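You operate a simulated robot arm through the tools that you are given. There is no shell and no other tool.

You run a simulated robot arm. Do the job below in one go: nothing can be reset, and whatever is moved stays where it is left.

JOB
Clamp the blue plate and the green pad and pin the blue slider.
Fine: plate in the cradle by the orange lever, pad in the cradle by the black star knob; lever and knob to HOLD, each after its piece is in; push the pull pin home.

The check looks at the end state, three seconds after you hand in, the way a careful person would. Anything else that was tipped, shoved, dropped, spilled or broken makes it a failure.

ROBOT AND FRAMES
A 7-joint arm with a two-finger parallel gripper, fixed in place. Base frame: the origin is at the foot of the arm, x ahead of it, y to its left, z up. Lengths are in mm, angles in degrees, forces in N, time in s.
Its first joint turns from -166.0 to 166.0 degrees. Payload 3.43 kg.
The TCP is the grasp point between the finger pads, 34 mm short of the fingertips. In the tool frame z runs along the fingers and y along their closing line. Largest opening 128 mm; finger width 24, thickness 12; the body of the gripper, 48 by 130 mm, starts 96 mm behind the TCP.
Orientation is that of the tool frame in the base frame, as a unit quaternion [w, x, y, z]. With the fingers straight down and closing along the base's y, the tool's x points along the base's -x, its y along +y and its z along -z.

CONTROLS
- The arm moves only by the tool nudge_tool. Its argument "targets" is one flat list of numbers, 7 for each row, row after row: the shift along the tool's x, y, z in units of 400 mm (1.0 is 400 mm), then the turn, a rotation vector about the tool's x, y, z in units of 120 degrees (1.0 is 120 degrees), then the gripper command, from -1 (shut) to 1 (fully open), values between in proportion. In form: [x, y, z, ax, ay, az, jaw, x, y, z, ax, ay, az, jaw, ...]. A call has 1 to 20 rows; each row is the pose to reach, as a shift and turn from the pose commanded when the call began, along the tool's axes at that moment. A call with a number of a shift or a turn outside -1 to 1 is refused whole. Rows are played at 5 a second. More than 50 mm and 8.6 degrees between two rows, or a gripper value outside its range, and nothing of the call is played. A pose out of reach is approached as far as the arm can. The call stops where the force on the tool passes 90 N (or 10 N more than at its start, if that is more) or the arm is blocked; 0.2 s more then pass. Each finger travels about 153 mm/s and halts on what it meets, pressing with about 43 N; the grip force reading is that of the motor and also rises with nothing between the fingers. The clock runs only during rows and for 0.2 s after the last one: add rows that repeat a pose to give the fingers time. The reply holds the time, the measured pose of the TCP, the force on the tool along the base axes, the opening and the grip force, in the units named above and with some noise, with the torque about the TCP (base axes, N m) and any sound that the robot's microphone picked up.
- Cameras (640 x 400 px; columns grow to the right, rows downward): "scene" is fixed at [217.7, 500.8, 1513.4]; the picture's right is [-0.28, -0.96, 0.00], its down [-0.91, 0.27, -0.33] and it looks along [0.31, -0.09, -0.94] (base axes); focal length 301 px, centre (320, 200). "wrist" rides on the gripper at [76, -11, -160] in the tool frame; the picture's right is [0.15, 0.99, 0.00], its down [-0.88, 0.13, -0.46] and it looks along [-0.45, 0.07, 0.89] (tool axes); focal length 234 px, centre (320, 200). There is no depth. A picture from a camera that has moved, and an enlarged one, comes with that camera's place and axes in the base frame and with its lens.
- snapshot(camera): a new picture of that camera. The clock stands still meanwhile.
- close_up(camera, box): a new picture of the part [left, top, right, bottom] of that camera's present view, enlarged. The clock stands still meanwhile.
- job_done(): hands the job in; it is judged then, once.

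Places have to be worked out from the pictures, the camera data and where the tool is seen. Open the gripper and draw the arm clear of the work before you hand the job in, unless the task says otherwise.

The tools are called after ">>>" as a command line: name --argument value ..., lists and objects as JSON in quotes. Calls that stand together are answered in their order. nudge_tool: Moves the arm, as the interface text tells. Its arguments: {"type":"object","properties":{"targets":{"type":"array","items":{"type":"number"}}},"required":["targets"]} The other tools are called the same way: snapshot (camera) takes a picture; close_up (camera, box) takes an enlarged picture of a part of a camera's view; job_done () hands the job in.

At the start:

```text
clock: 0.0
tool_pos: [397.8, 296.7, 1136.2]
ee_rot: [-0.001, 0.0, 1.0, 0.0]
contact_force: [0.5, 0.2, 0.9]
ft_torque: [0.0, 0.01, 0.01]
opening: 127.9
grasp_force: 0.0
```

scene: 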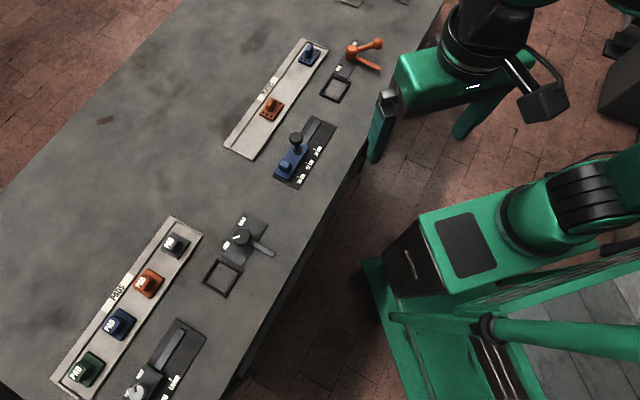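
wrist: 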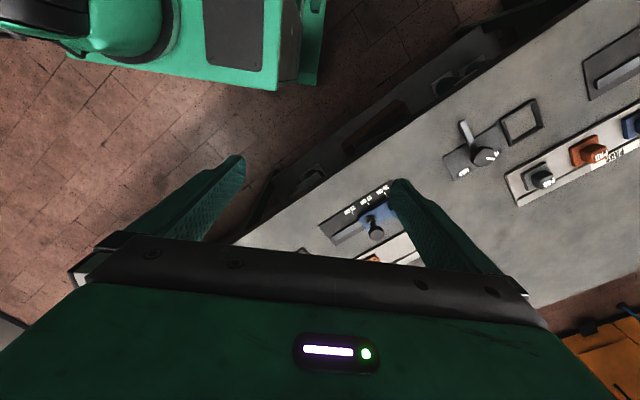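

I start by looking closely at the work table in the scene camera to identify the pieces.

>>> close_up --camera "scene" --box '[220, 20, 400, 132]'

>>> close_up --camera "scene" --box '[220, 100, 380, 200]'

>>> close_up --camera "scene" --box '[140, 200, 300, 300]'

>>> close_up --camera "scene" --box '[40, 290, 216, 400]'

>>> close_up --camera "scene" --box '[260, 0, 420, 100]'

```text
3.56 times, centred on (310, 76) of scene
camera zoom: at [217.7, 500.8, 1513.4], right [-0.28, -0.96, 0.0], down [-0.91, 0.27, -0.33], along [0.31, -0.09, -0.94], focal length 1070 px, centre (356, 641)
```

zoom: 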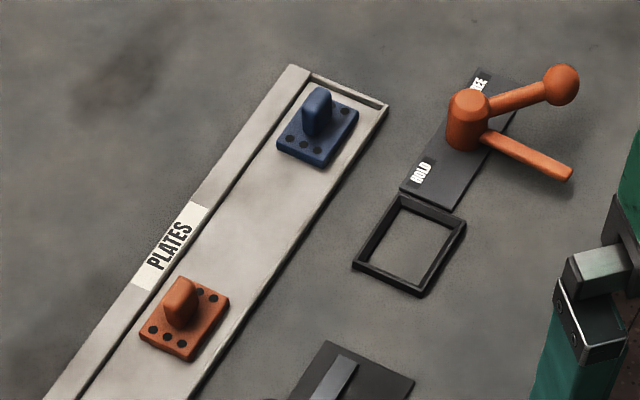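

```text
4.00 times, centred on (300, 150) of scene
camera zoom: at [217.7, 500.8, 1513.4], right [-0.28, -0.96, 0.0], down [-0.91, 0.27, -0.33], along [0.31, -0.09, -0.94], focal length 1204 px, centre (400, 400)
```

zoom: 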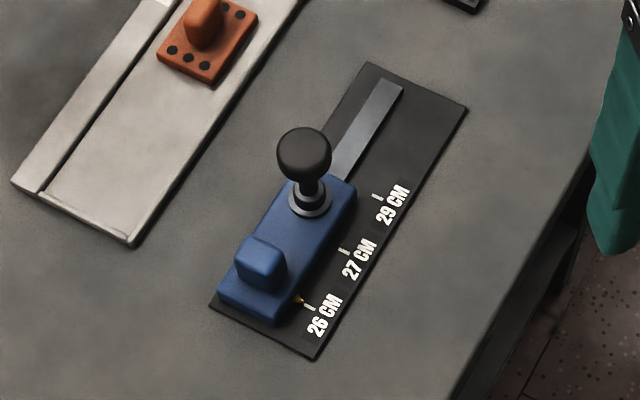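

```text
4.00 times, centred on (220, 250) of scene
camera zoom: at [217.7, 500.8, 1513.4], right [-0.28, -0.96, 0.0], down [-0.91, 0.27, -0.33], along [0.31, -0.09, -0.94], focal length 1204 px, centre (720, 0)
```

zoom: 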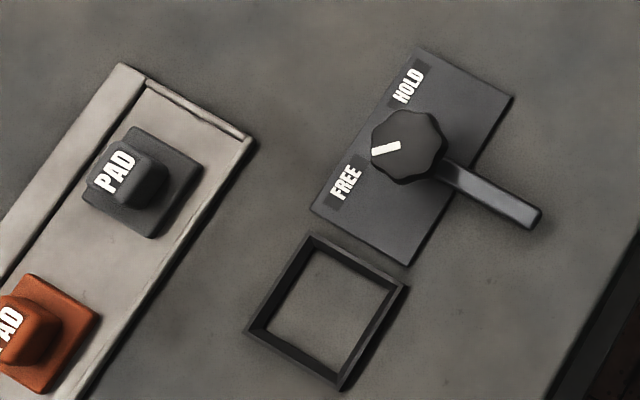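

```text
3.64 times, centred on (128, 345) of scene
camera zoom: at [217.7, 500.8, 1513.4], right [-0.28, -0.96, 0.0], down [-0.91, 0.27, -0.33], along [0.31, -0.09, -0.94], focal length 1094 px, centre (1018, -327)
```

zoom: 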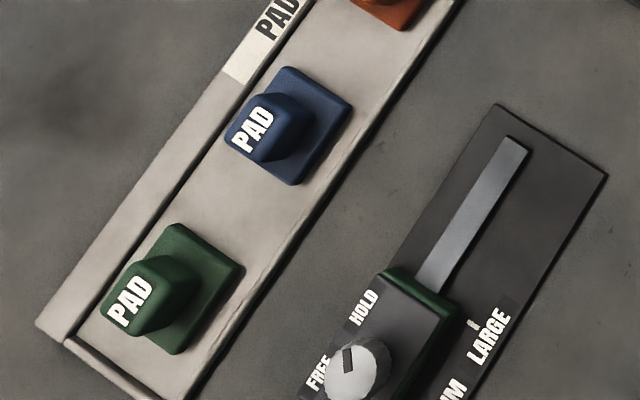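

```text
4.00 times, centred on (340, 50) of scene
camera zoom: at [217.7, 500.8, 1513.4], right [-0.28, -0.96, 0.0], down [-0.91, 0.27, -0.33], along [0.31, -0.09, -0.94], focal length 1204 px, centre (240, 800)
```

zoom: 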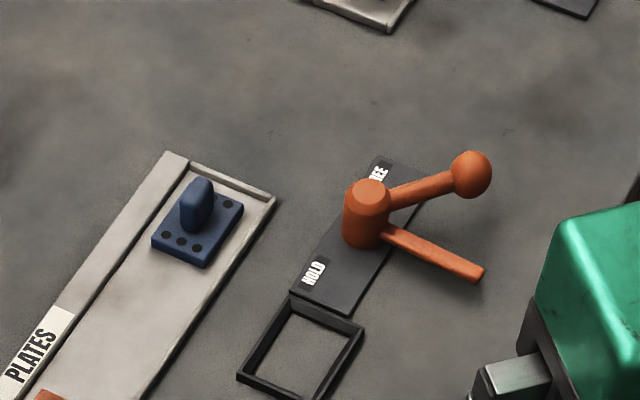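

Rough triangulation from both cameras puts the table near z≈790, with the layout turned about -44° from base x. I move over the middle of the table with the tool yawed +46° to line up with it and look again.

>>> nudge_tool --targets '[-0.032, 0.057, 0.0175, 0, 0, -0.048, 1, -0.064, 0.114, 0.035, 0, 0, -0.096, 1, -0.096, 0.172, 0.0525, 0, 0, -0.144, 1, -0.1275, 0.229, 0.07, 0, 0, -0.192, 1, -0.159, 0.286, 0.0875, 0, 0, -0.239, 1, -0.191, 0.343, 0.105, 0, 0, -0.287, 1, -0.223, 0.4, 0.1225, 0, 0, -0.335, 1, -0.255, 0.4575, 0.14, 0, 0, -0.383, 1]'

>>> snapshot --camera "wrist"

>>> snapshot --camera "scene"

```text
clock: 1.8
tool_pos: [483.2, 479.7, 1087.7]
ee_rot: [0.006, -0.391, 0.92, -0.002]
contact_force: [0.0, -0.5, 0.0]
ft_torque: [0.01, 0.0, 0.03]
opening: 128.1
grasp_force: 0.1
```

```text
taken
camera wrist: at [438.7, 417.3, 1248.0], right [-0.81, 0.58, -0.01], down [0.51, 0.72, 0.46], along [0.27, 0.37, -0.89], focal length 234 px, centre (320, 200)
```

wrist: 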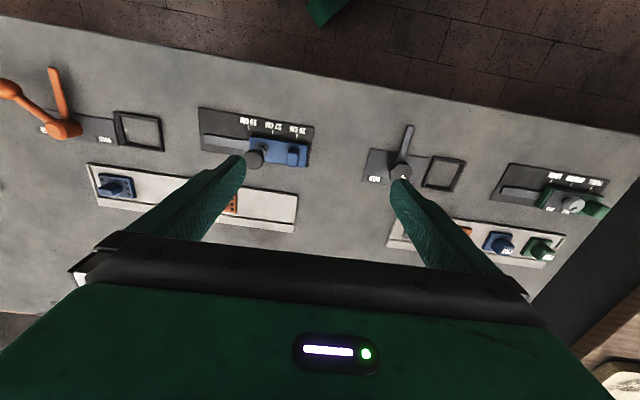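

```text
taken
```

scene: 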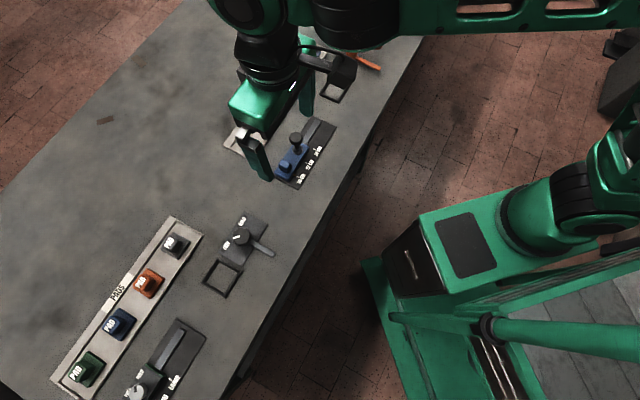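

The arm was still settling; I hold the pose once and then take enlarged wrist pictures of the two halves.

>>> nudge_tool --targets '[0, 0, 0, 0, 0, 0, 1, 0, 0, 0, 0, 0, 0, 1]'

>>> close_up --camera "wrist" --box '[0, 50, 320, 250]'

>>> close_up --camera "wrist" --box '[340, 100, 640, 288]'

```text
clock: 2.4
tool_pos: [482.9, 479.5, 1087.9]
ee_rot: [0.006, -0.39, 0.921, -0.002]
contact_force: [0.2, 0.8, 0.4]
ft_torque: [0.0, -0.03, -0.03]
opening: 128.1
grasp_force: 0.1
```

```text
2.00 times, centred on (160, 150) of wrist
camera zoom: at [438.6, 417.4, 1247.9], right [-0.81, 0.58, -0.01], down [0.51, 0.72, 0.46], along [0.27, 0.37, -0.89], focal length 468 px, centre (640, 300)
```

zoom: 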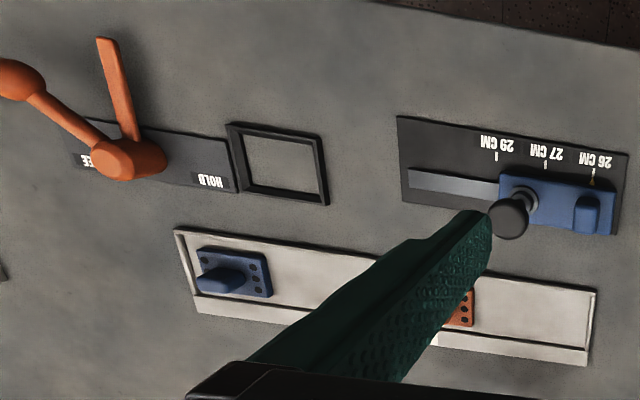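

```text
2.13 times, centred on (490, 194) of wrist
camera zoom: at [438.6, 417.4, 1247.9], right [-0.81, 0.58, -0.01], down [0.51, 0.72, 0.46], along [0.27, 0.37, -0.89], focal length 498 px, centre (-42, 213)
```

zoom: 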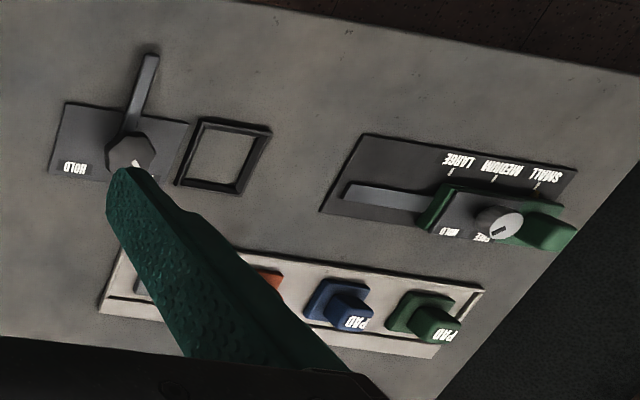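

Position settles about 19 mm off what I'd expected (x short), so I'll track measured values. Green pad looks to be near (222, 1018), far out; I move toward it to look from closer.

>>> nudge_tool --targets '[-0.019, 0.1, 0.018, 0, 0, 0, 1, -0.038, 0.2, 0.036, 0, 0, 0, 1, -0.057, 0.3, 0.054, 0, 0, 0, 1, -0.076, 0.4, 0.072, 0, 0, 0, 1, -0.095, 0.5, 0.09, 0, 0, 0, 1, -0.114, 0.6, 0.108, 0, 0, 0, 1, -0.133, 0.7, 0.126, 0, 0, 0, 1, -0.152, 0.8, 0.144, 0, 0, 0, 1, -0.171, 0.9, 0.162, 0, 0, 0, 1, -0.19, 1.0, 0.18, 0, 0, 0, 1, -0.19, 1.0, 0.18, 0, 0, 0, 1]'

>>> snapshot --camera "wrist"

>>> snapshot --camera "scene"

```text
clock: 4.8
tool_pos: [256.0, 756.6, 999.8]
ee_rot: [0.005, -0.391, 0.92, -0.002]
contact_force: [0.1, 0.6, 0.0]
ft_torque: [-0.02, -0.02, -0.03]
opening: 128.1
grasp_force: 0.1
out of reach, approached as far as the arm can: row 9, 10, 11
```

```text
taken
camera wrist: at [210.9, 693.9, 1159.8], right [-0.81, 0.58, -0.01], down [0.51, 0.72, 0.46], along [0.28, 0.37, -0.89], focal length 234 px, centre (320, 200)
```

wrist: 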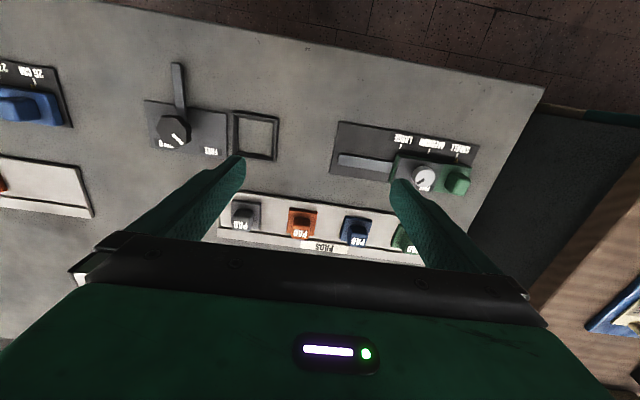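

```text
taken
```

scene: 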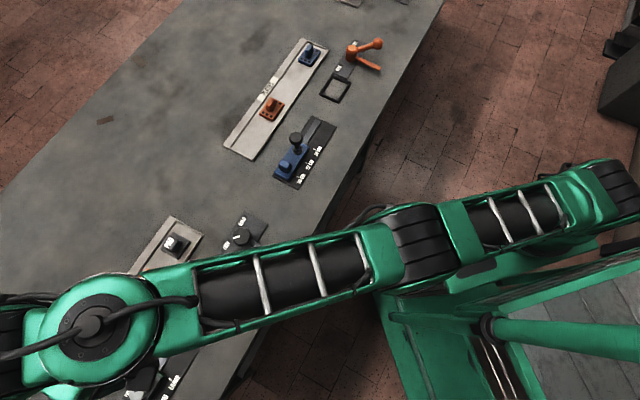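

Reach shrinks with height (straight-down limit follows roughly r²+(z-52)²=1240²), so the green pad at r≈1035 will need the tool tilted outward. I go lower with 20° outward tilt for a closer look.

>>> nudge_tool --targets '[-0.028, 0.054, 0.0375, 0, -0.0417, 0, 1, -0.056, 0.108, 0.075, 0, -0.0833, 0, 1, -0.085, 0.163, 0.1125, 0, -0.125, 0, 1, -0.113, 0.217, 0.15, 0, -0.1667, 0, 1, -0.113, 0.217, 0.15, 0, -0.1667, 0, 1]'

>>> snapshot --camera "wrist"

>>> snapshot --camera "scene"

```text
clock: 6.0
tool_pos: [228.2, 833.9, 936.5]
ee_rot: [0.165, -0.385, 0.906, 0.066]
contact_force: [-0.7, -0.1, 0.1]
ft_torque: [-0.02, -0.01, 0.02]
opening: 127.9
grasp_force: 0.1
out of reach, approached as far as the arm can: row 2, 3, 4, 5
```

```text
taken
camera wrist: at [148.1, 734.3, 1060.3], right [-0.81, 0.59, -0.06], down [0.36, 0.57, 0.73], along [0.47, 0.57, -0.68], focal length 234 px, centre (320, 200)
```

wrist: 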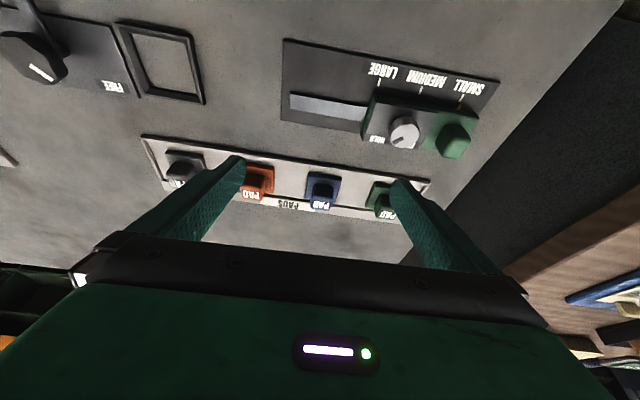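

```text
taken
```

scene: 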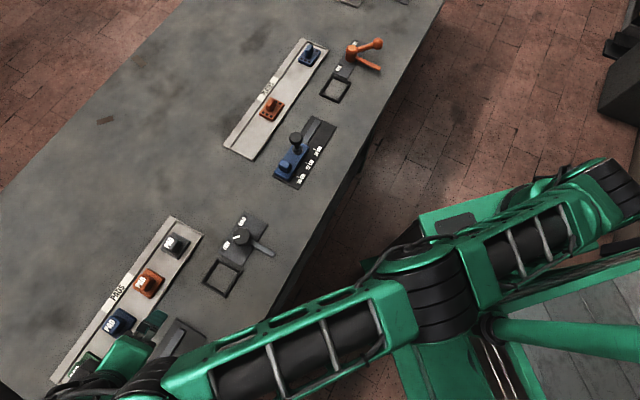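

I check whether the commanded pose is stored unclipped by sending a hold row.

>>> nudge_tool --targets '[0, 0, 0, 0, 0, 0, 1]'

>>> close_up --camera "wrist" --box '[120, 100, 440, 300]'

>>> close_up --camera "wrist" --box '[260, 20, 520, 182]'

```text
clock: 6.4
tool_pos: [227.1, 832.9, 936.9]
ee_rot: [0.166, -0.385, 0.905, 0.066]
contact_force: [0.6, -0.7, 0.3]
ft_torque: [-0.02, 0.0, -0.03]
opening: 128.1
grasp_force: 0.1
```

```text
2.00 times, centred on (280, 200) of wrist
camera zoom: at [148.2, 734.2, 1060.5], right [-0.81, 0.59, -0.06], down [0.36, 0.57, 0.73], along [0.47, 0.57, -0.68], focal length 468 px, centre (400, 200)
```

zoom: 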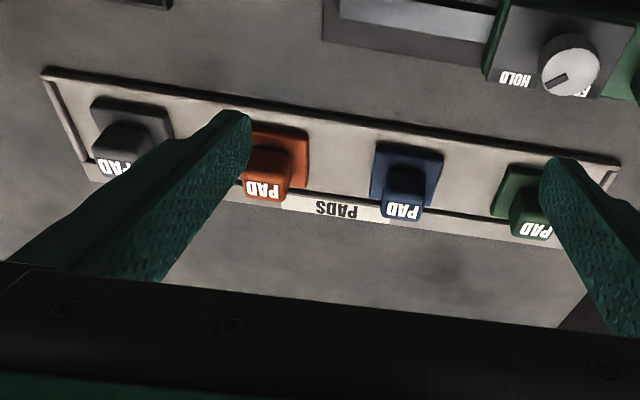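

```text
2.46 times, centred on (390, 101) of wrist
camera zoom: at [148.2, 734.2, 1060.5], right [-0.81, 0.59, -0.06], down [0.36, 0.57, 0.73], along [0.47, 0.57, -0.68], focal length 576 px, centre (148, 444)
```

zoom: 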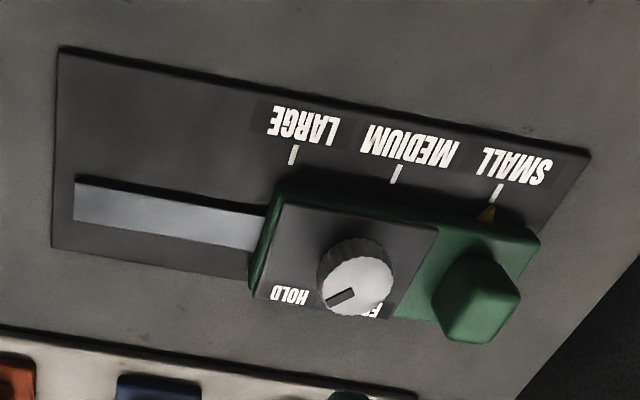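

The hold shows the commanded pose gets clipped to the reachable one. Green pad ≈ (232, 999); I try going outward at this tilt, slightly lower (tips stay above z≈885), to learn the real limit.

>>> nudge_tool --targets '[-0.058, 0.068, 0.0326, 0, 0, 0, 1, -0.117, 0.137, 0.0652, 0, 0, 0, 1, -0.175, 0.205, 0.0979, 0, 0, 0, 1, -0.2335, 0.273, 0.1305, 0, 0, 0, 1, -0.2335, 0.273, 0.1305, 0, 0, 0, 1]'

>>> snapshot --camera "wrist"

>>> snapshot --camera "scene"

```text
clock: 7.6
tool_pos: [232.5, 841.1, 922.3]
ee_rot: [0.166, -0.385, 0.905, 0.066]
contact_force: [0.3, 0.6, -0.2]
ft_torque: [-0.03, 0.01, -0.01]
opening: 128.3
grasp_force: 0.1
out of reach, approached as far as the arm can: row 1, 2, 3, 4, 5
```

```text
taken
camera wrist: at [152.4, 741.8, 1045.9], right [-0.81, 0.59, -0.06], down [0.36, 0.57, 0.73], along [0.46, 0.57, -0.68], focal length 234 px, centre (320, 200)
```

wrist: 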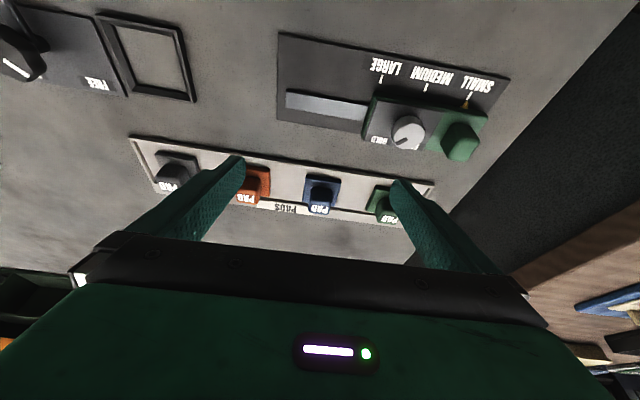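

```text
taken
```

scene: 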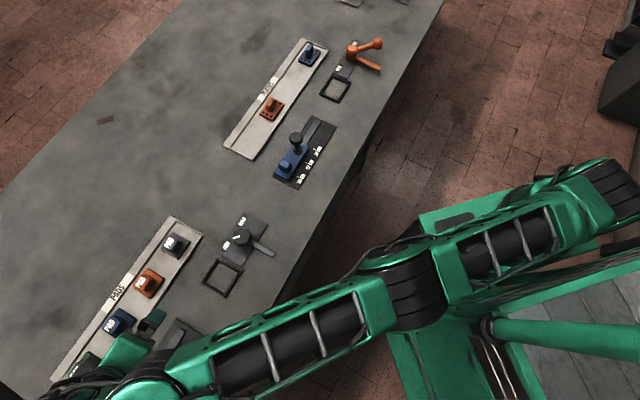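

Tilting didn't extend the reach; I look at the arm's own configuration to see what limits it.

>>> close_up --camera "scene" --box '[320, 140, 640, 400]'

>>> close_up --camera "scene" --box '[0, 240, 320, 400]'

```text
1.54 times, centred on (480, 270) of scene
camera zoom: at [217.7, 500.8, 1513.4], right [-0.28, -0.96, 0.0], down [-0.91, 0.27, -0.33], along [0.31, -0.09, -0.94], focal length 463 px, centre (74, 92)
```

zoom: 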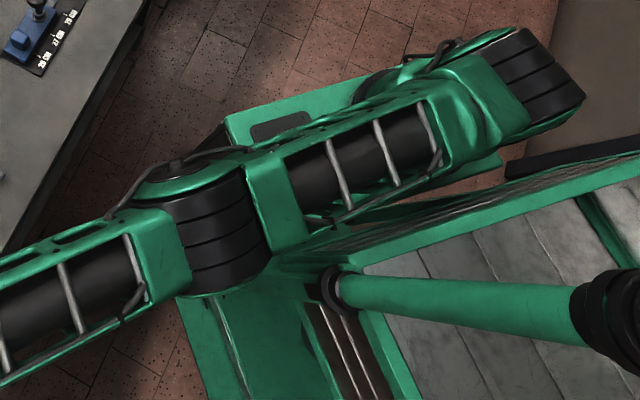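

```text
2.00 times, centred on (160, 320) of scene
camera zoom: at [217.7, 500.8, 1513.4], right [-0.28, -0.96, 0.0], down [-0.91, 0.27, -0.33], along [0.31, -0.09, -0.94], focal length 602 px, centre (640, -40)
```

zoom: 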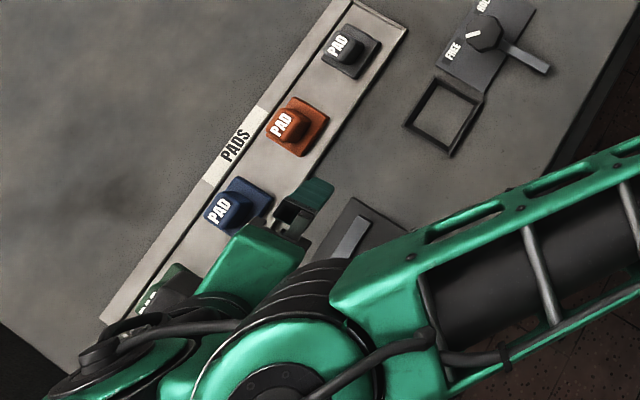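

To understand the limit, I test returning upright while asking for 60 mm more outward (z≈910, tips stay clear of everything).

>>> nudge_tool --targets '[0, 0, 0, 0, 0.058, 0, 1, 0, 0, 0, 0, 0.116, 0, 1, 0, 0, 0, 0, 0.174, 0, 1, -0.057, 0.036, 0.037, 0, 0.174, 0, 1, -0.113, 0.072, 0.074, 0, 0.174, 0, 1, -0.113, 0.072, 0.074, 0, 0.174, 0, 1]'

>>> snapshot --camera "scene"

```text
clock: 9.0
tool_pos: [249.7, 780.9, 901.3]
ee_rot: [-0.001, -0.391, 0.921, -0.005]
contact_force: [-0.8, 0.1, 0.8]
ft_torque: [0.0, 0.04, 0.01]
opening: 128.1
grasp_force: 0.1
out of reach, approached as far as the arm can: row 1, 2, 3, 4, 5, 6
```

```text
taken
```

scene: 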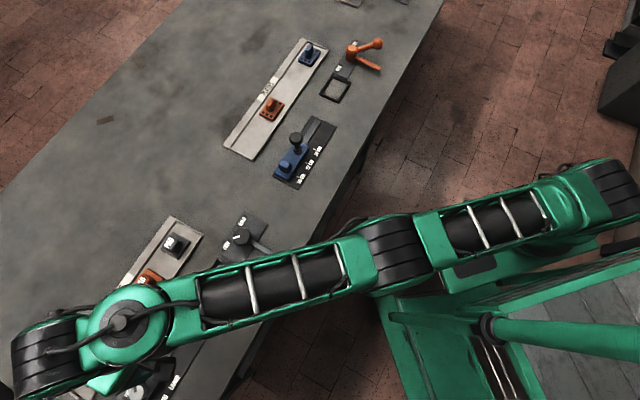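

Upright only reached r=820 here, so tilt does help; perhaps the yaw off the radial direction costs reach. I test a radial yaw (+31°) with an outward request at the same height.

>>> nudge_tool --targets '[0, 0, 0, 0, 0, -0.0517, 1, 0, 0, 0, 0, 0, -0.1033, 1, 0, 0, 0, 0, 0, -0.155, 1, 0, 0, 0, 0, 0, -0.2067, 1, 0, 0, 0, 0, 0, -0.2583, 1, -0.1, 0.05, 0, 0, 0, -0.2583, 1, -0.2, 0.1, 0, 0, 0, -0.2583, 1, -0.2, 0.1, 0, 0, 0, -0.2583, 1]'

>>> snapshot --camera "scene"

>>> snapshot --camera "wrist"

```text
clock: 10.8
tool_pos: [266.9, 783.0, 896.2]
ee_rot: [-0.002, -0.622, 0.783, -0.004]
contact_force: [0.6, -0.7, -1.3]
ft_torque: [0.0, 0.03, 0.0]
opening: 128.1
grasp_force: 0.1
out of reach, approached as far as the arm can: row 6, 7, 8
```

```text
taken
```

scene: 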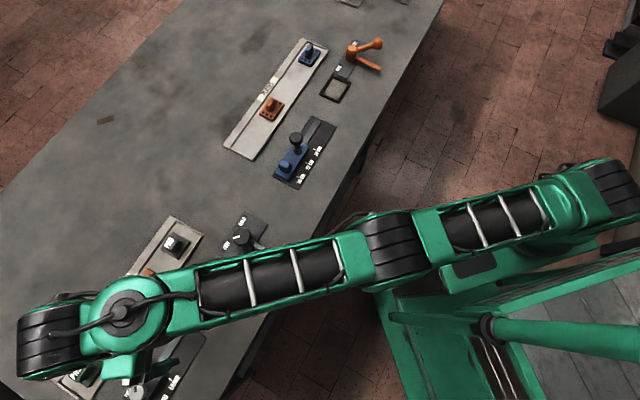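

```text
taken
camera wrist: at [262.2, 707.8, 1057.0], right [-1.0, 0.08, 0.0], down [0.07, 0.89, 0.45], along [0.04, 0.45, -0.89], focal length 234 px, centre (320, 200)
```

wrist: 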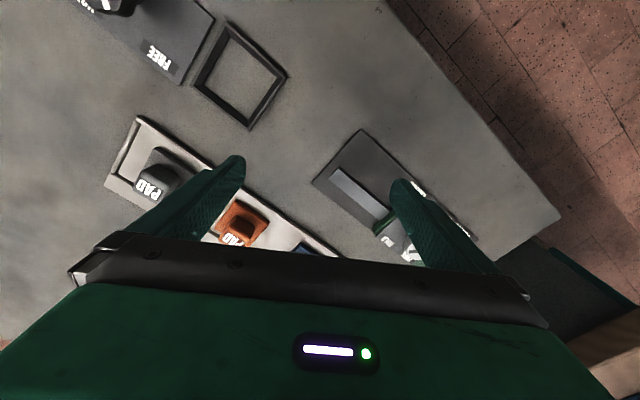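

Reach at this azimuth is stuck around 827, so the arm's elbow posture is probably poor (shoulder joint not swung round). I retract toward the base at this azimuth and look at the arm.

>>> nudge_tool --targets '[0.096, 0.01, -0.037, 0, 0, 0, 1, 0.192, 0.02, -0.074, 0, 0, 0, 1, 0.288, 0.029, -0.111, 0, 0, 0, 1, 0.384, 0.039, -0.149, 0, 0, 0, 1, 0.48, 0.048, -0.186, 0, 0, 0, 1, 0.576, 0.058, -0.223, 0, 0, 0, 1, 0.672, 0.0675, -0.26, 0, 0, 0, 1, 0.672, 0.0675, -0.26, 0, 0, 0, 1]'

>>> snapshot --camera "scene"

```text
clock: 12.6
tool_pos: [186.9, 525.6, 995.3]
ee_rot: [-0.004, -0.62, 0.785, -0.005]
contact_force: [0.8, 0.8, 0.6]
ft_torque: [0.01, 0.03, 0.03]
opening: 128.0
grasp_force: 0.1
```

```text
taken
```

scene: 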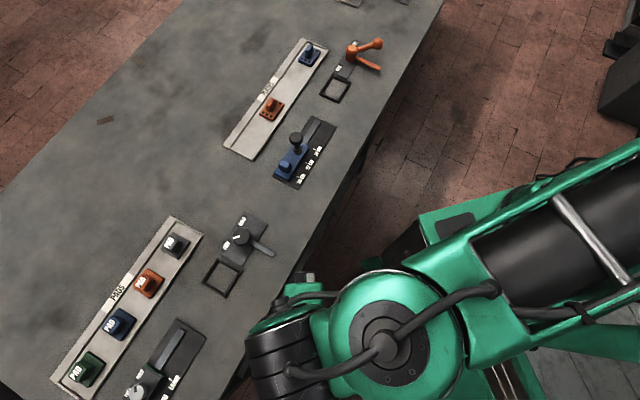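

The forearm comes in from the -y side, i.e. the elbow is swung sideways. I try an arc about the base axis (with matching yaw), which should be done mainly by joint 1, then I'll come back in a straight line to see if the posture improves.

>>> nudge_tool --targets '[-0.0078, 0.1213, 0, 0, 0, -0.0417, 1, -0.005, 0.243, 0, 0, 0, -0.0833, 1, 0.0085, 0.3643, 0, 0, 0, -0.125, 1, 0.0323, 0.4835, 0, 0, 0, -0.1667, 1, 0.0663, 0.6003, 0, 0, 0, -0.2083, 1, 0.1105, 0.7138, 0, 0, 0, -0.25, 1, 0.1645, 0.823, 0, 0, 0, -0.2917, 1, 0.228, 0.927, 0, 0, 0, -0.3333, 1, 0.228, 0.927, 0, 0, 0, -0.3333, 1]'

>>> snapshot --camera "scene"

>>> snapshot --camera "wrist"

```text
clock: 13.4
tool_pos: [212.5, 585.6, 1003.6]
ee_rot: [0.003, -0.606, 0.795, -0.006]
contact_force: [-0.9, 0.4, 0.5]
ft_torque: [-0.03, -0.05, -0.01]
opening: 128.1
grasp_force: 0.1
stopped in row 3: the arm was blocked; the commanded pose is now the measured one
```

```text
taken
```

scene: 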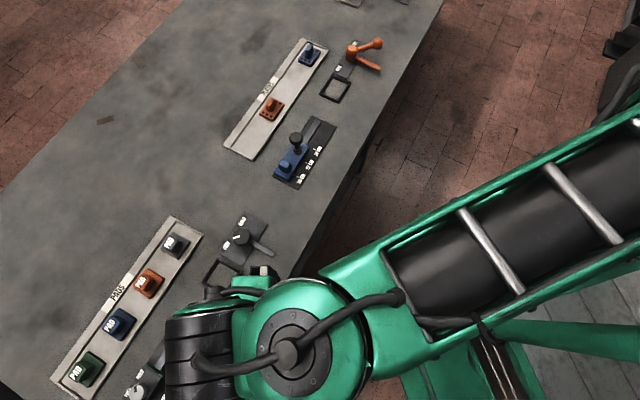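

```text
taken
camera wrist: at [202.9, 510.1, 1163.5], right [-0.99, 0.12, -0.01], down [0.1, 0.89, 0.45], along [0.07, 0.45, -0.89], focal length 234 px, centre (320, 200)
```

wrist: 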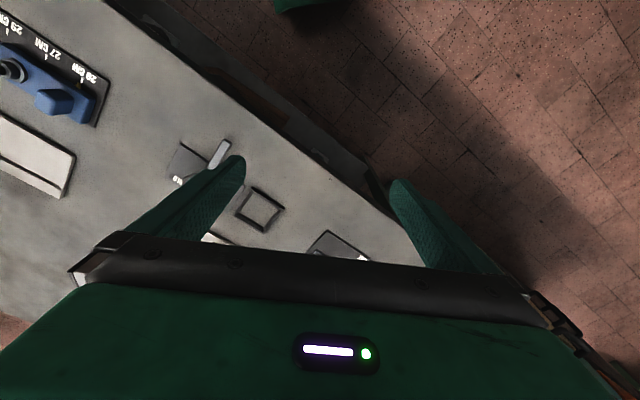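

The arm reported being blocked and it drifted outward, which suggests it began a joint reconfiguration. I hold and check the state before continuing.

>>> nudge_tool --targets '[0, 0, 0, 0, 0, 0, 1, 0, 0, 0, 0, 0, 0, 1, 0, 0, 0, 0, 0, 0, 1]'

>>> snapshot --camera "scene"

```text
clock: 14.2
tool_pos: [211.6, 585.5, 999.7]
ee_rot: [0.001, -0.608, 0.794, -0.007]
contact_force: [1.6, -0.4, 0.5]
ft_torque: [0.0, -0.03, 0.03]
opening: 127.9
grasp_force: 0.0
```

```text
taken
```

scene: 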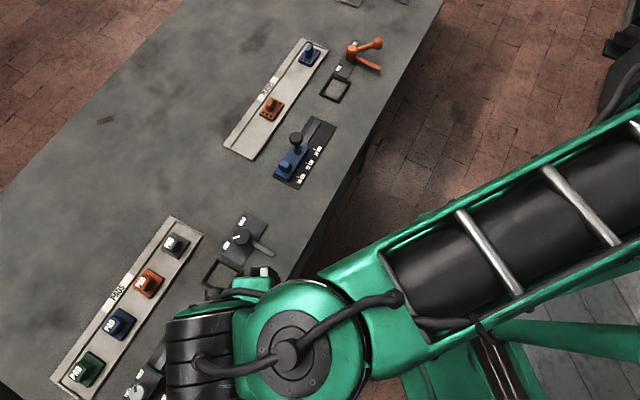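

Stable now. I retry a small arc (10°) to see whether motion to the left is truly blocked.

>>> nudge_tool --targets '[0, 0.06, 0, 0, 0, -0.0208, 1, 0, 0.12, 0, 0, 0, -0.0417, 1, 0, 0.18, 0, 0, 0, -0.0625, 1, 0, 0.24, 0, 0, 0, -0.0833, 1, 0, 0.24, 0, 0, 0, -0.0833, 1]'

>>> snapshot --camera "scene"

```text
clock: 15.2
tool_pos: [239.3, 624.1, 988.5]
ee_rot: [-0.001, -0.599, 0.8, -0.021]
contact_force: [0.5, -0.1, 0.7]
ft_torque: [0.02, -0.04, -0.01]
opening: 128.0
grasp_force: 0.0
stopped in row 5: the arm was blocked; the commanded pose is now the measured one
```

```text
taken
```

scene: 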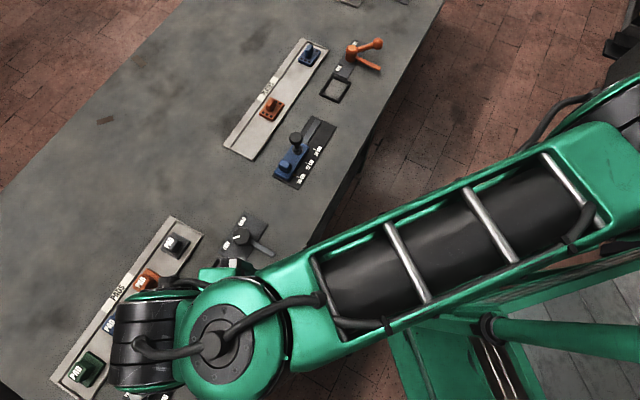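

Again the tool slid outward instead of left: something in the arm is held back. I zoom on the elbow region.

>>> close_up --camera "scene" --box '[440, 60, 640, 240]'

>>> close_up --camera "scene" --box '[380, 220, 640, 400]'

>>> close_up --camera "scene" --box '[80, 220, 340, 400]'

```text
2.22 times, centred on (540, 150) of scene
camera zoom: at [217.7, 500.8, 1513.4], right [-0.28, -0.96, 0.0], down [-0.91, 0.27, -0.33], along [0.31, -0.09, -0.94], focal length 669 px, centre (-169, 311)
```

zoom: 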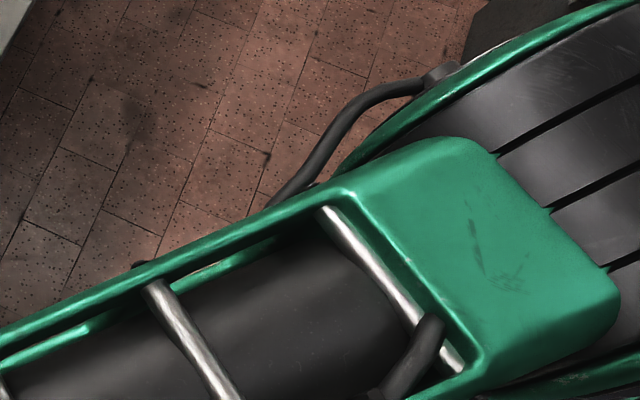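

```text
2.22 times, centred on (510, 310) of scene
camera zoom: at [217.7, 500.8, 1513.4], right [-0.28, -0.96, 0.0], down [-0.91, 0.27, -0.33], along [0.31, -0.09, -0.94], focal length 669 px, centre (-102, -44)
```

zoom: 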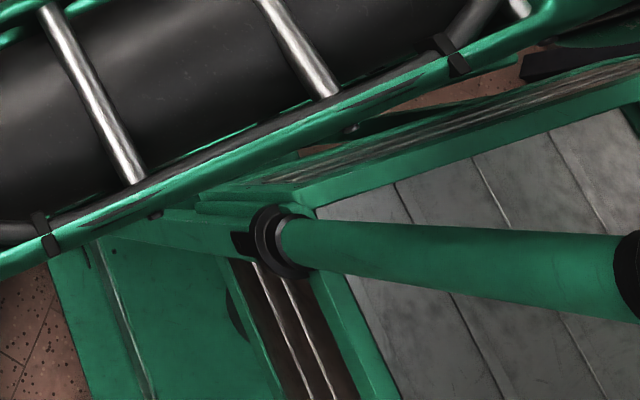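

```text
2.22 times, centred on (210, 310) of scene
camera zoom: at [217.7, 500.8, 1513.4], right [-0.28, -0.96, 0.0], down [-0.91, 0.27, -0.33], along [0.31, -0.09, -0.94], focal length 669 px, centre (564, -44)
```

zoom: 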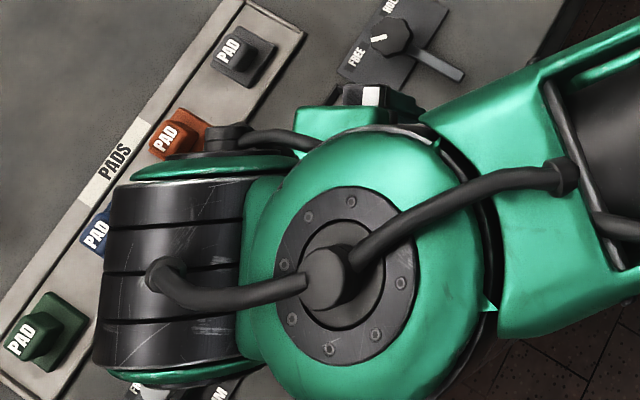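

I tilt the tool inward by about 60° in place so the wrist camera can look back at the arm itself.

>>> nudge_tool --targets '[0, 0, 0, 0, 0.0625, 0, 1, 0, 0, 0, 0, 0.125, 0, 1, 0, 0, 0, 0, 0.1875, 0, 1, 0, 0, 0, 0, 0.25, 0, 1, 0, 0, 0, 0, 0.3125, 0, 1, 0, 0, 0, 0, 0.375, 0, 1, 0, 0, 0, 0, 0.4375, 0, 1, 0, 0, 0, 0, 0.5, 0, 1, 0, 0, 0, 0, 0.5, 0, 1]'

>>> snapshot --camera "wrist"

>>> snapshot --camera "scene"

```text
clock: 16.0
tool_pos: [201.7, 632.0, 994.5]
ee_rot: [-0.135, -0.605, 0.775, -0.124]
contact_force: [58.5, 18.7, -163.3]
ft_torque: [-1.9, 12.73, 0.76]
opening: 127.9
grasp_force: 0.0
out of reach, approached as far as the arm can: row 4
stopped in row 4: the force on the tool passed its limit at 380 N (the readings are from after the stop); the commanded pose is now the measured one
```

```text
taken
camera wrist: at [206.0, 617.8, 1171.9], right [-0.99, 0.1, 0.02], down [0.1, 0.99, 0.1], along [-0.01, 0.11, -0.99], focal length 234 px, centre (320, 200)
```

wrist: 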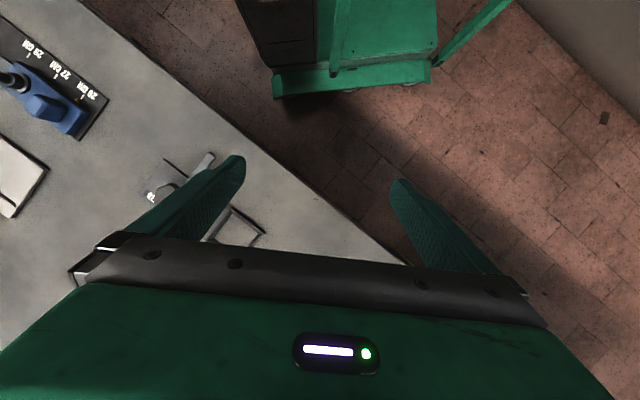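

```text
taken
```

scene: 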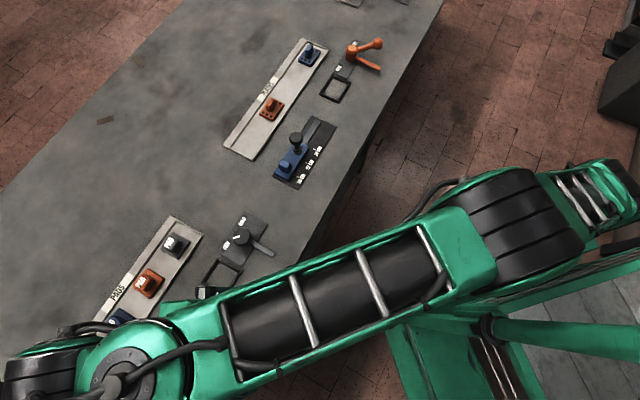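

The gripper touched its own forearm when tilting inward (force limit) — I must not tilt that way further. I zoom on the arm to understand where the shoulder and elbow are.

>>> close_up --camera "scene" --box '[400, 120, 640, 270]'

>>> close_up --camera "wrist" --box '[200, 0, 640, 200]'

>>> close_up --camera "scene" --box '[0, 250, 260, 400]'

```text
2.67 times, centred on (520, 195) of scene
camera zoom: at [217.7, 500.8, 1513.4], right [-0.28, -0.96, 0.0], down [-0.91, 0.27, -0.33], along [0.31, -0.09, -0.94], focal length 802 px, centre (-213, 213)
```

zoom: 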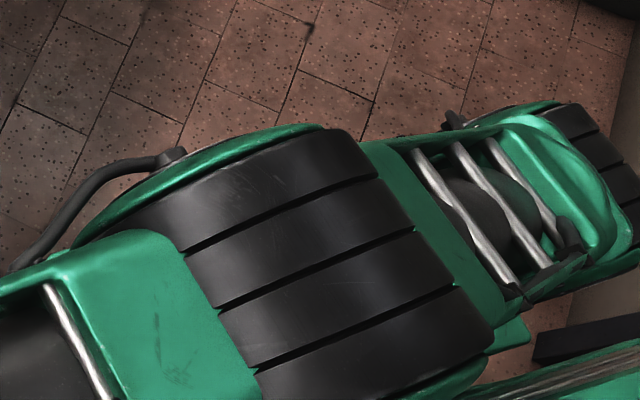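

```text
1.45 times, centred on (420, 100) of wrist
camera zoom: at [206.0, 617.8, 1171.9], right [-0.99, 0.1, 0.02], down [0.1, 0.99, 0.1], along [-0.01, 0.11, -0.99], focal length 341 px, centre (174, 346)
```

zoom: 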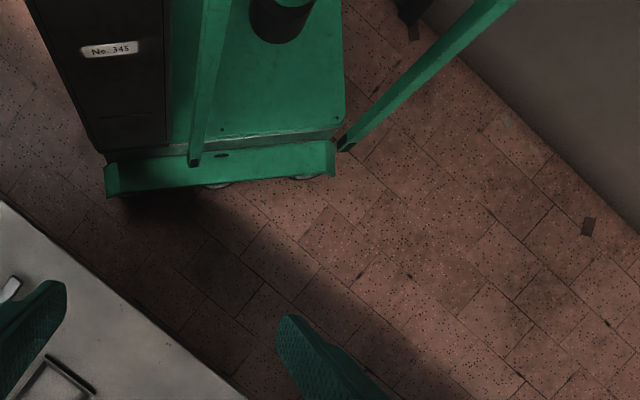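

```text
2.46 times, centred on (130, 325) of scene
camera zoom: at [217.7, 500.8, 1513.4], right [-0.28, -0.96, 0.0], down [-0.91, 0.27, -0.33], along [0.31, -0.09, -0.94], focal length 741 px, centre (788, -108)
```

zoom: 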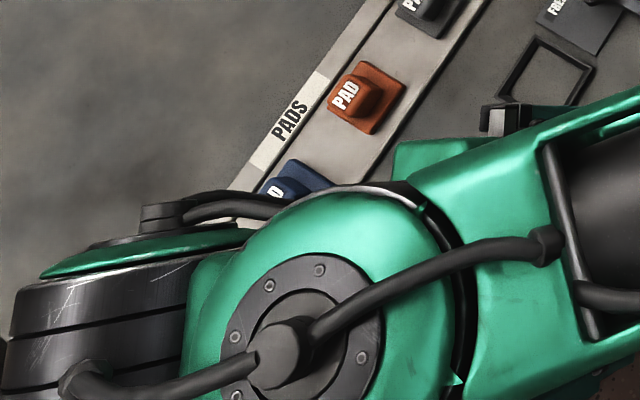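

I undo the inward tilt first (back to upright) to relieve the contact.

>>> nudge_tool --targets '[0, 0, 0, 0, -0.044, 0, 1, 0, 0, 0, 0, -0.088, 0, 1, 0, 0, 0, 0, -0.131, 0, 1, 0, 0, 0, 0, -0.175, 0, 1, 0, 0, 0, 0, -0.175, 0, 1]'

>>> snapshot --camera "scene"

```text
clock: 17.2
tool_pos: [221.7, 631.6, 981.2]
ee_rot: [0.0, -0.604, 0.797, -0.024]
contact_force: [-0.5, 0.0, 0.1]
ft_torque: [0.01, 0.04, 0.0]
opening: 128.0
grasp_force: 0.0
```

```text
taken
```

scene: 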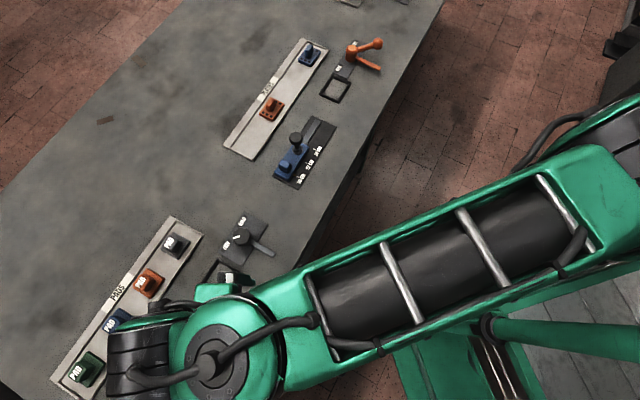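

Relieved. Now I test the opposite arc (clockwise about the base axis with matching yaw), which tells me whether joint 1 carries the arm as a whole.

>>> nudge_tool --targets '[0.0115, -0.116, 0, 0, 0, 0.0333, 1, 0.031, -0.2315, 0, 0, 0, 0.0667, 1, 0.0588, -0.345, 0, 0, 0, 0.1, 1, 0.094, -0.456, 0, 0, 0, 0.1333, 1, 0.1375, -0.565, 0, 0, 0, 0.1667, 1, 0.188, -0.67, 0, 0, 0, 0.2, 1, 0.246, -0.7715, 0, 0, 0, 0.2333, 1, 0.311, -0.869, 0, 0, 0, 0.2667, 1, 0.382, -0.961, 0, 0, 0, 0.3, 1, 0.382, -0.961, 0, 0, 0, 0.3, 1]'

>>> snapshot --camera "scene"

>>> snapshot --camera "wrist"

```text
clock: 19.4
tool_pos: [539.7, 390.8, 1007.3]
ee_rot: [0.009, -0.341, 0.94, -0.015]
contact_force: [-0.1, 1.1, 0.1]
ft_torque: [0.02, -0.01, 0.02]
opening: 128.2
grasp_force: 0.1
```

```text
taken
```

scene: 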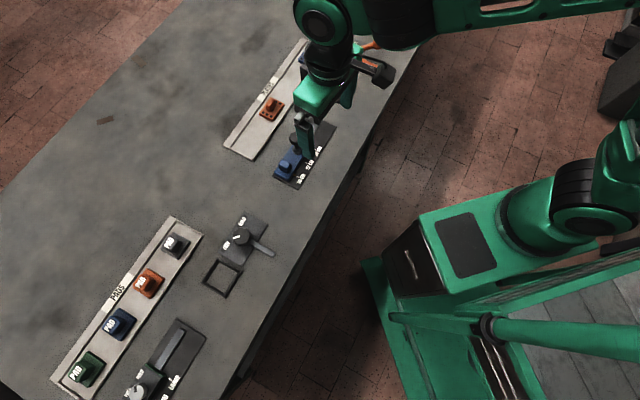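

```text
taken
camera wrist: at [485.0, 336.5, 1167.3], right [-0.75, 0.66, -0.04], down [0.58, 0.68, 0.46], along [0.33, 0.32, -0.89], focal length 234 px, centre (320, 200)
```

wrist: 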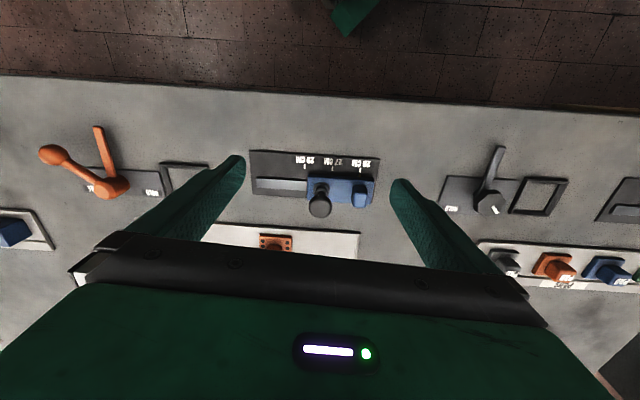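

The whole arm is now better visible. I zoom into the base and shoulder to identify where the first joint stands.

>>> close_up --camera "scene" --box '[360, 140, 640, 400]'

>>> close_up --camera "scene" --box '[260, 0, 640, 180]'

```text
1.54 times, centred on (500, 270) of scene
camera zoom: at [217.7, 500.8, 1513.4], right [-0.28, -0.96, 0.0], down [-0.91, 0.27, -0.33], along [0.31, -0.09, -0.94], focal length 463 px, centre (43, 92)
```

zoom: 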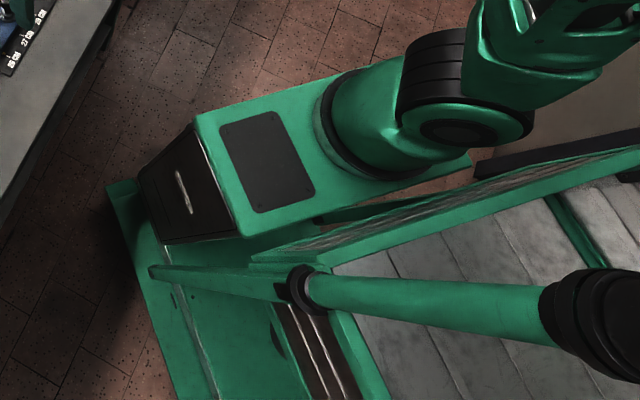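

```text
1.68 times, centred on (450, 90) of scene
camera zoom: at [217.7, 500.8, 1513.4], right [-0.28, -0.96, 0.0], down [-0.91, 0.27, -0.33], along [0.31, -0.09, -0.94], focal length 507 px, centre (101, 385)
```

zoom: 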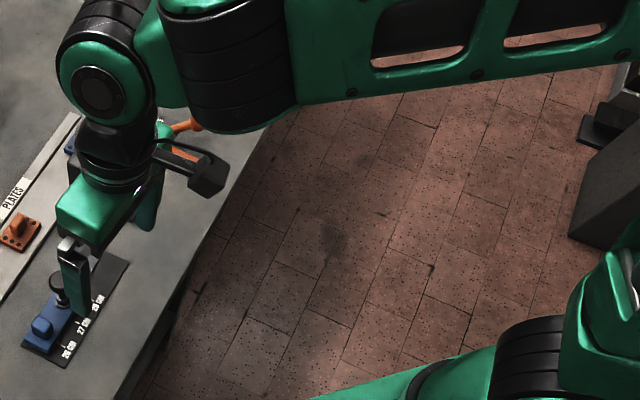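

The pedestal box and the arm's flange appear to stand near (250, -40) in these coordinates, so reach should be much longer toward azimuth 45°. I test that by extending outward over the empty far part of the table at z≈950.

>>> nudge_tool --targets '[-0.106, 0.0116, 0.02, 0, 0, -0.007, 1, -0.213, 0.023, 0.04, 0, 0, -0.014, 1, -0.319, 0.035, 0.061, 0, 0, -0.021, 1, -0.426, 0.046, 0.081, 0, 0, -0.028, 1, -0.532, 0.058, 0.102, 0, 0, -0.035, 1, -0.639, 0.07, 0.122, 0, 0, -0.042, 1, -0.745, 0.081, 0.1425, 0, 0, -0.05, 1, -0.745, 0.081, 0.1425, 0, 0, -0.05, 1]'

>>> snapshot --camera "scene"

>>> snapshot --camera "wrist"

```text
clock: 21.2
tool_pos: [750.4, 606.9, 951.8]
ee_rot: [0.008, -0.391, 0.92, -0.017]
contact_force: [0.6, -0.5, 0.7]
ft_torque: [0.04, -0.02, 0.0]
opening: 127.8
grasp_force: 0.0
out of reach, approached as far as the arm can: row 7
```

```text
taken
```

scene: 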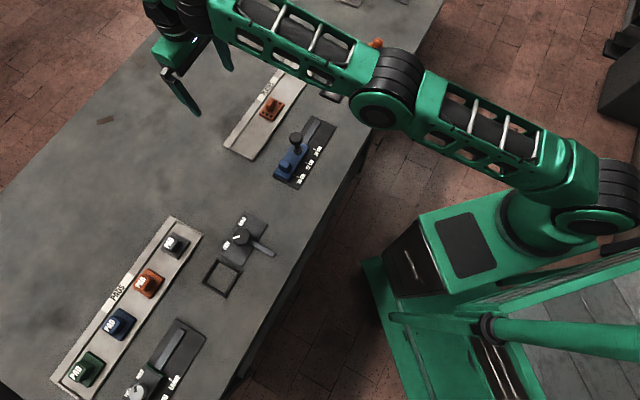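

```text
taken
camera wrist: at [703.3, 549.1, 1112.8], right [-0.81, 0.58, -0.04], down [0.51, 0.74, 0.45], along [0.29, 0.35, -0.89], focal length 234 px, centre (320, 200)
```

wrist: 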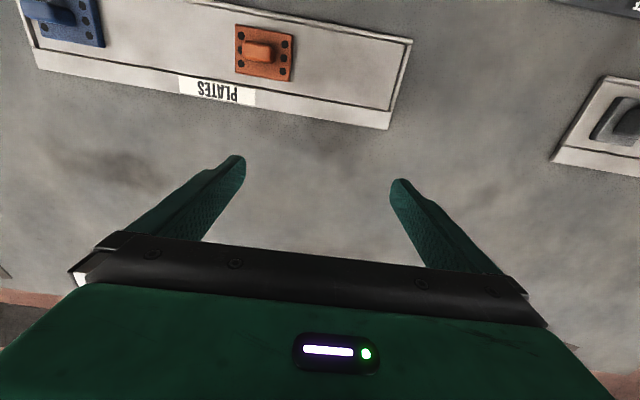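

The arm reached (750, 607) — confirming the arm really stands near (250,-50) in this frame. I zoom in on the straight arm to measure its shoulder, elbow and wrist.

>>> close_up --camera "scene" --box '[340, 40, 640, 320]'

>>> close_up --camera "scene" --box '[130, 0, 370, 150]'

```text
1.43 times, centred on (490, 180) of scene
camera zoom: at [217.7, 500.8, 1513.4], right [-0.28, -0.96, 0.0], down [-0.91, 0.27, -0.33], along [0.31, -0.09, -0.94], focal length 430 px, centre (77, 229)
```

zoom: 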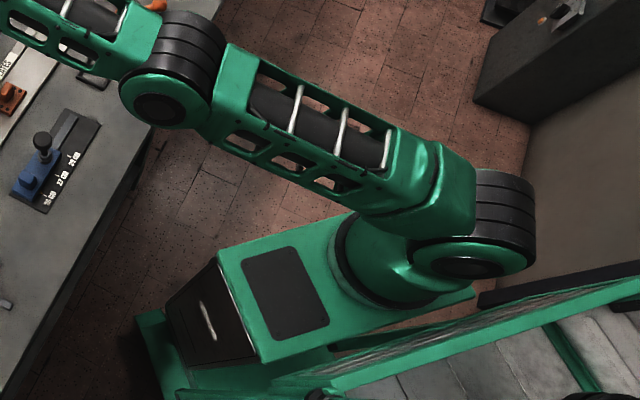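

```text
2.67 times, centred on (250, 75) of scene
camera zoom: at [217.7, 500.8, 1513.4], right [-0.28, -0.96, 0.0], down [-0.91, 0.27, -0.33], along [0.31, -0.09, -0.94], focal length 802 px, centre (507, 533)
```

zoom: 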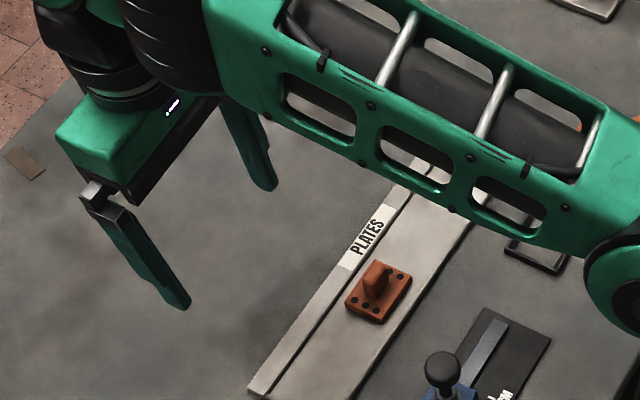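

Now the arm is straight with a good wrist posture. I swing about the arm's real axis (≈(250,-45)) with matching yaw so joint 1 carries this posture over toward the pads.

>>> nudge_tool --targets '[0.1155, -0.0138, 0, 0, 0, 0, 1, 0.1325, 0.103, 0, 0, 0, -0.0292, 1, 0.1565, 0.219, 0, 0, 0, -0.0583, 1, 0.187, 0.333, 0, 0, 0, -0.0875, 1, 0.2255, 0.445, 0, 0, 0, -0.1167, 1, 0.27, 0.555, 0, 0, 0, -0.1458, 1, 0.321, 0.661, 0, 0, 0, -0.175, 1, 0.379, 0.764, 0, 0, 0, -0.2042, 1, 0.443, 0.864, 0, 0, 0, -0.2333, 1, 0.5125, 0.959, 0, 0, 0, -0.2625, 1, 0.544, 0.998, 0, 0, 0, -0.275, 1, 0.544, 0.998, 0, 0, 0, -0.275, 1]'

>>> snapshot --camera "scene"

>>> snapshot --camera "wrist"

```text
clock: 23.8
tool_pos: [310.0, 724.1, 933.9]
ee_rot: [0.003, -0.636, 0.771, -0.018]
contact_force: [-0.5, -0.6, 0.1]
ft_torque: [0.0, -0.01, 0.01]
opening: 128.1
grasp_force: 0.1
```

```text
taken
```

scene: 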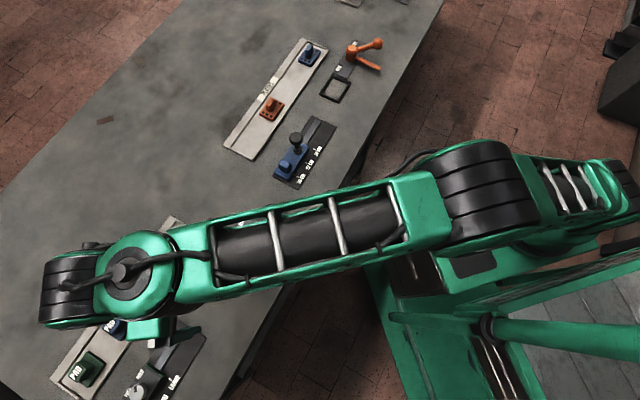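

```text
taken
camera wrist: at [303.2, 649.7, 1097.3], right [-1.0, 0.04, -0.03], down [0.03, 0.9, 0.44], along [0.05, 0.43, -0.9], focal length 234 px, centre (320, 200)
```

wrist: 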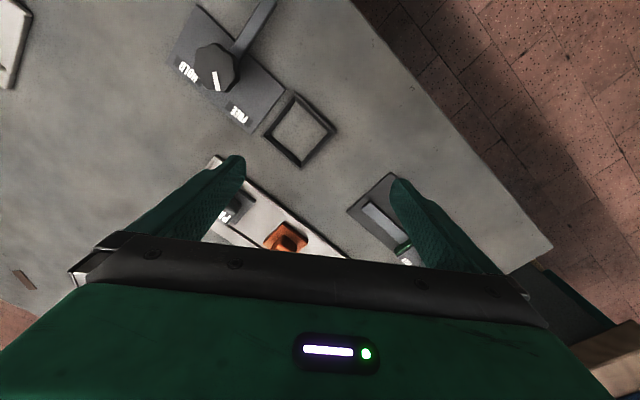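

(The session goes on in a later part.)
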